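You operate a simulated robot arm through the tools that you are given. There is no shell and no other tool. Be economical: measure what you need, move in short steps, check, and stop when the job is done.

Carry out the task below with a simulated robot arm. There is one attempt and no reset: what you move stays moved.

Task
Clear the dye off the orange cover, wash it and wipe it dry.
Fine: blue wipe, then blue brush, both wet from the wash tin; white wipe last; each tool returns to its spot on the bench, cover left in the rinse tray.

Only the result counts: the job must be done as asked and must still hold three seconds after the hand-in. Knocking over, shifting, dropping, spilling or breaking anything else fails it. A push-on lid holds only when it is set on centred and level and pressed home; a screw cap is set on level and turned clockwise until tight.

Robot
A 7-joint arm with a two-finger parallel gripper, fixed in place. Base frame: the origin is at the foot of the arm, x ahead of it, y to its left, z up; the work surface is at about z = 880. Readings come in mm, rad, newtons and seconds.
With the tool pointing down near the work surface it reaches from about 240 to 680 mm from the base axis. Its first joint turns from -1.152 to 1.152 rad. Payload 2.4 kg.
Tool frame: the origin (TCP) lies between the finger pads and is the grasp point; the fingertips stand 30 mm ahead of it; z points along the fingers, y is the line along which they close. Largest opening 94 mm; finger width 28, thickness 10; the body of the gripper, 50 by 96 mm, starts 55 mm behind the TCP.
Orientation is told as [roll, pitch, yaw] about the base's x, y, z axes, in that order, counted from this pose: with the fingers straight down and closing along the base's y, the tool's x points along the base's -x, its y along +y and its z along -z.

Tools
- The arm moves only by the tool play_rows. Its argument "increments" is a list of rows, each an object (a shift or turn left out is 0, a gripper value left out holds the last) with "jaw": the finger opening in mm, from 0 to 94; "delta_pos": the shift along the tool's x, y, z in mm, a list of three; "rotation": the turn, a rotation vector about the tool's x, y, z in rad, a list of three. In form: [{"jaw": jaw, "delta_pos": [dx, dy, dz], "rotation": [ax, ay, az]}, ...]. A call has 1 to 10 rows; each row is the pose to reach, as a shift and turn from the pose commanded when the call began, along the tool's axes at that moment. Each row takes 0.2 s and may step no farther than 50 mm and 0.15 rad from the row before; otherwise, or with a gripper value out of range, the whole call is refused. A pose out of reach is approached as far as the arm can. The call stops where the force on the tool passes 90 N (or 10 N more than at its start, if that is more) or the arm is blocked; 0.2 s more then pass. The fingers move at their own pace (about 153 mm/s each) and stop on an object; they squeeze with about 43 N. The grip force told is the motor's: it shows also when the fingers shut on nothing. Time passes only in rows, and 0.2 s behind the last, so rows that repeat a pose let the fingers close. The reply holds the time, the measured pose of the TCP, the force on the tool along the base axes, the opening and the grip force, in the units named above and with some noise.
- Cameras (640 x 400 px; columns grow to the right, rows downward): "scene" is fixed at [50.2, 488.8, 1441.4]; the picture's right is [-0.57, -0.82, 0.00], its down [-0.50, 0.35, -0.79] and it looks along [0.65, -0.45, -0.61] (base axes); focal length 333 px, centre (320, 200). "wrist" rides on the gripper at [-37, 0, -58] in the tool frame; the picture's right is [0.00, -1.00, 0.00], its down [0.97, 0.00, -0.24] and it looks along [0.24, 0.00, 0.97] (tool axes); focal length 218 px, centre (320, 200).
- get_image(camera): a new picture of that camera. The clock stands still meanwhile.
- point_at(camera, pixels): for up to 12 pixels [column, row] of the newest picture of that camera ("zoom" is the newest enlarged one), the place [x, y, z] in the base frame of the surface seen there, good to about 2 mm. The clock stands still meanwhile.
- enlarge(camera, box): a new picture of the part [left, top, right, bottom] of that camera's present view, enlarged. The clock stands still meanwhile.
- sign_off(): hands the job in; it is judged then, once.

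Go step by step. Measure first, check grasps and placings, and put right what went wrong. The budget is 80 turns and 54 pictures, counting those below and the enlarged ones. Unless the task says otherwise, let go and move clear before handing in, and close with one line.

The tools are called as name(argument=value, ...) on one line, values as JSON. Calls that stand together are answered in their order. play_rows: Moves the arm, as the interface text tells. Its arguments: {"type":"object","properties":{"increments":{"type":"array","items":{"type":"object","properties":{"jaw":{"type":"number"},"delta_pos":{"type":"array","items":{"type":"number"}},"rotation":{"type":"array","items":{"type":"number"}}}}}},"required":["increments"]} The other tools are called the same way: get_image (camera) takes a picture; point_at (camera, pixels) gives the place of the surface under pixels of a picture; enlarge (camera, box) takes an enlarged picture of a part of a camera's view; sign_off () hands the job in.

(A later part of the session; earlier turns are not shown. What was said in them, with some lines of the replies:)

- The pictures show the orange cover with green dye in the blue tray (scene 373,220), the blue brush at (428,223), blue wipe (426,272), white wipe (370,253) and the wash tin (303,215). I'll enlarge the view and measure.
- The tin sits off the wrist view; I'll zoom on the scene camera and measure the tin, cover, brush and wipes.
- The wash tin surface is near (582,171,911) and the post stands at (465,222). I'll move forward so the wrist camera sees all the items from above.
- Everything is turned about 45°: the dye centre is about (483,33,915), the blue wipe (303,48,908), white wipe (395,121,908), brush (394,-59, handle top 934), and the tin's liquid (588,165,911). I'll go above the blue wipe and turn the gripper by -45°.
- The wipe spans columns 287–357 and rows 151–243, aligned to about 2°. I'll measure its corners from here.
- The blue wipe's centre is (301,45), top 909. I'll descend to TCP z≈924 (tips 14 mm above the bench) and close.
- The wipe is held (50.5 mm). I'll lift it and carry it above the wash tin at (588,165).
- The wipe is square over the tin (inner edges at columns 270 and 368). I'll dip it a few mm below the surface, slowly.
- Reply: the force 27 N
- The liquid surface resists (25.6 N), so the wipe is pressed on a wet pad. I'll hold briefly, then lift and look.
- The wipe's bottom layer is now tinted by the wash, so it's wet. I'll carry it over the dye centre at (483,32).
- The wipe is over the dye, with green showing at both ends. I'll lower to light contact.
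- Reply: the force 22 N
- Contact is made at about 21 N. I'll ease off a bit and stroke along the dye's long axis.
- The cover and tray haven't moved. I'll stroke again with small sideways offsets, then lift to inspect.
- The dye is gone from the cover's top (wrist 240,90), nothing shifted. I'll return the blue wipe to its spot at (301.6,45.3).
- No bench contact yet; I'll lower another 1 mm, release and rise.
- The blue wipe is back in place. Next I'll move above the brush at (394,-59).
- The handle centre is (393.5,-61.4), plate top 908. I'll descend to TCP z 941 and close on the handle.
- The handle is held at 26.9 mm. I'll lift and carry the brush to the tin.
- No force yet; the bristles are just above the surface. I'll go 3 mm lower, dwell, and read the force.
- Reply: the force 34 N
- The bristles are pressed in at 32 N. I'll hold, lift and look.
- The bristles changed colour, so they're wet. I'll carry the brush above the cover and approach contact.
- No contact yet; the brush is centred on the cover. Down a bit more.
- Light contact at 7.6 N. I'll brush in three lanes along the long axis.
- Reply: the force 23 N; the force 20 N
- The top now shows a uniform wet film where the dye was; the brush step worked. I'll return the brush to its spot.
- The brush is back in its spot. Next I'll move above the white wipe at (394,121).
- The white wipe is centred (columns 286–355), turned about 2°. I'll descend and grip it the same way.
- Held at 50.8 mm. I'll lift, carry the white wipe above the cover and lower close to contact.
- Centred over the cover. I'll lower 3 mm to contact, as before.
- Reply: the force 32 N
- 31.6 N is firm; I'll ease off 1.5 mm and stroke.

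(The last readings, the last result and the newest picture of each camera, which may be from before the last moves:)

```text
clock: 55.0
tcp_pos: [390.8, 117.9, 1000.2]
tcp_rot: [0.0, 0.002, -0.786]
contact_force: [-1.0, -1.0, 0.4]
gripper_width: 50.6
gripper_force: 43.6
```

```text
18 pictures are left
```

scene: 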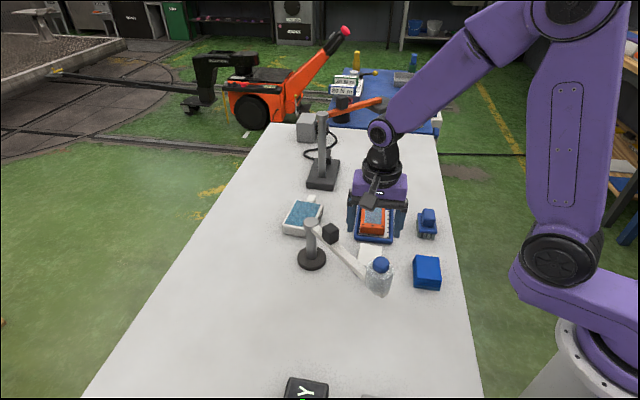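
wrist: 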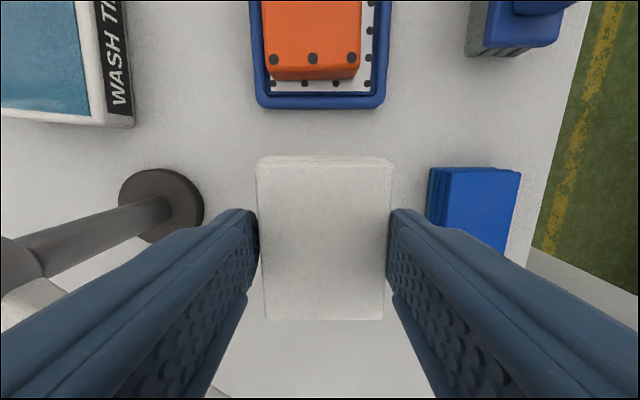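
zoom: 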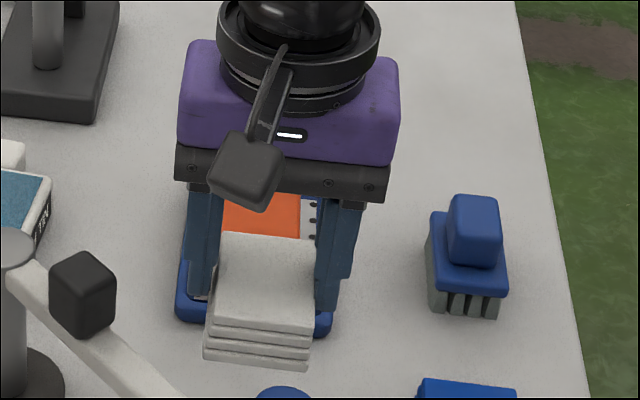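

The visible part of the film is gone, but the gripper hides some of the cover. I'll sidestep to view the whole top before putting the wipe back.

play_rows(increments=[{"delta_pos": [-20, -40, 0]}, {"delta_pos": [-40, -80, 0]}, {"delta_pos": [-60, -100, 0]}, {"delta_pos": [-60, -100, 0]}])

enlarge(camera="scene", box=[345, 190, 405, 250])

get_image(camera="wrist")

```text
clock: 56.0
tcp_pos: [361.9, 2.8, 1002.3]
tcp_rot: [0.001, 0.001, -0.785]
contact_force: [0.2, -0.7, -0.7]
gripper_width: 50.6
gripper_force: 42.3
```

```text
6.67 times, centred on (375, 220) of scene
```

zoom: 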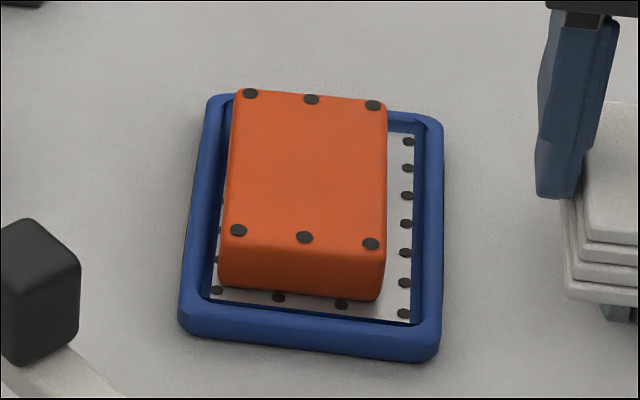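

```text
16 pictures are left
```

wrist: 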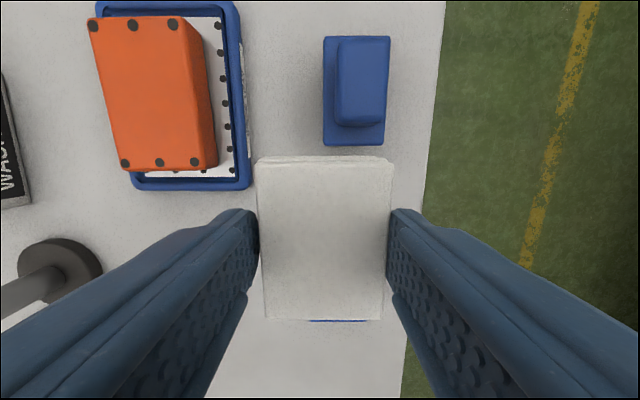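

The top is clean and dry, with the cover still in the tray. I'll return the white wipe to (394,120.7).

play_rows(increments=[{"delta_pos": [20, 35, 0]}, {"delta_pos": [40, 70, 0]}, {"delta_pos": [60.1, 104.2, 0], "rotation": [0, 0, 0.035]}, {"delta_pos": [60.1, 104.2, 0], "rotation": [0, 0, 0.035]}, {"delta_pos": [60.1, 104.2, 35], "rotation": [0, 0, 0.035]}, {"delta_pos": [60.1, 104.2, 62], "rotation": [0, 0, 0.035]}, {"delta_pos": [60.1, 104.2, 71], "rotation": [0, 0, 0.035]}, {"delta_pos": [60.1, 104.2, 74.5], "rotation": [0, 0, 0.035]}, {"delta_pos": [60.1, 104.2, 74.5], "rotation": [0, 0, 0.035]}])

```text
clock: 58.0
tcp_pos: [393.6, 121.9, 926.9]
tcp_rot: [0.0, 0.001, -0.82]
contact_force: [-0.1, -0.4, -0.4]
gripper_width: 50.5
gripper_force: 43.1
```

No contact yet; I'll lower 1.3 mm, release and rise clear.

play_rows(increments=[{"delta_pos": [0, 0, 0.8]}, {"delta_pos": [0, 0, 1.3]}, {"delta_pos": [0, 0, 1.3], "jaw": 80}, {"delta_pos": [0, 0, 1.3], "jaw": 80}, {"delta_pos": [0, 0, -15]}, {"delta_pos": [0, 0, -50]}, {"delta_pos": [0, 0, -75]}, {"delta_pos": [0, 0, -75]}])

get_image(camera="wrist")

```text
clock: 59.8
tcp_pos: [393.4, 121.4, 1002.7]
tcp_rot: [-0.001, 0.001, -0.82]
contact_force: [-0.4, 0.4, 0.7]
gripper_width: 79.9
gripper_force: 0.1
```

```text
15 pictures are left
```

wrist: 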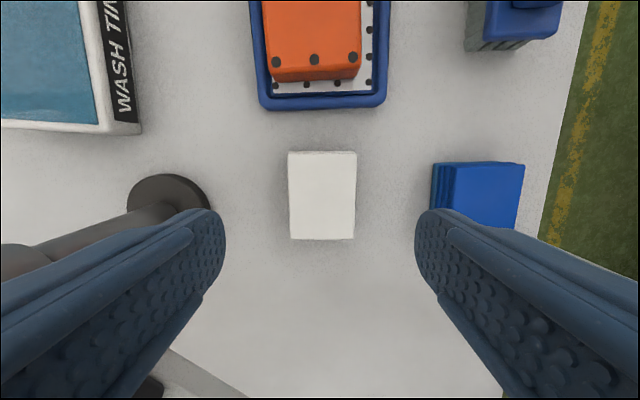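

The white wipe sits at its spot (columns 288–356, as before the grasp). I'll raise the arm clear and check the whole bench once more.

play_rows(increments=[{"delta_pos": [0, -5, -45]}, {"delta_pos": [0, -10, -90]}, {"delta_pos": [0, -20, -135]}, {"delta_pos": [0, -30, -170]}, {"delta_pos": [0, -30, -170]}])

enlarge(camera="scene", box=[270, 170, 460, 300])

get_image(camera="wrist")

```text
clock: 61.0
tcp_pos: [370.5, 99.5, 1173.1]
tcp_rot: [0.002, 0.0, -0.821]
contact_force: [0.1, 0.2, -0.3]
gripper_width: 79.8
gripper_force: 0.0
```

```text
3.08 times, centred on (365, 235) of scene
```

zoom: 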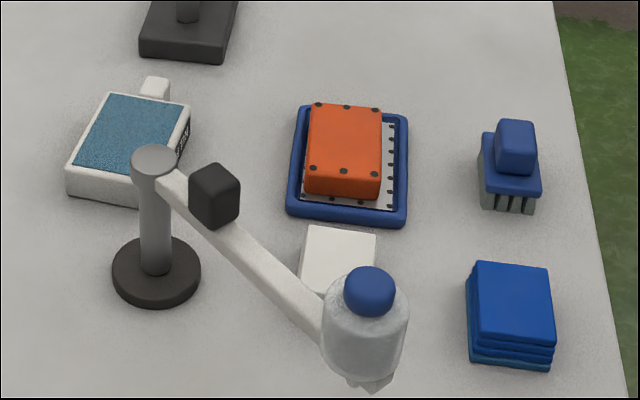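

```text
13 pictures are left
```

wrist: 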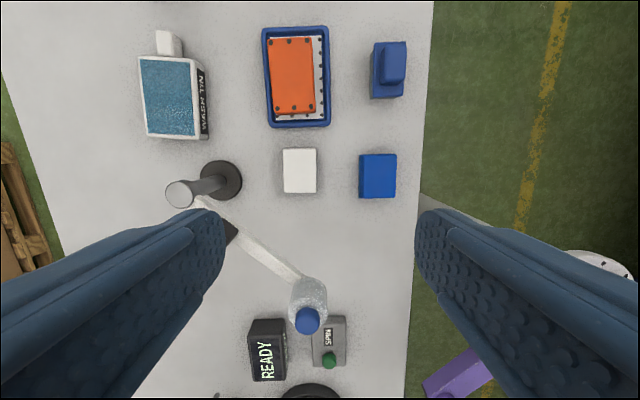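

All tools are back in their spots, and the cover is clean, dry and still in the rinse tray. The READY sign and button are not part of the task, so I'm handing in.

sign_off()

```text
The job is handed in.
```

I cleared the dye off the orange cover with the wet blue wipe, washed it with the wet blue brush and dried it with the white wipe; all three tools are back in their spots and the cover is in the rinse tray.
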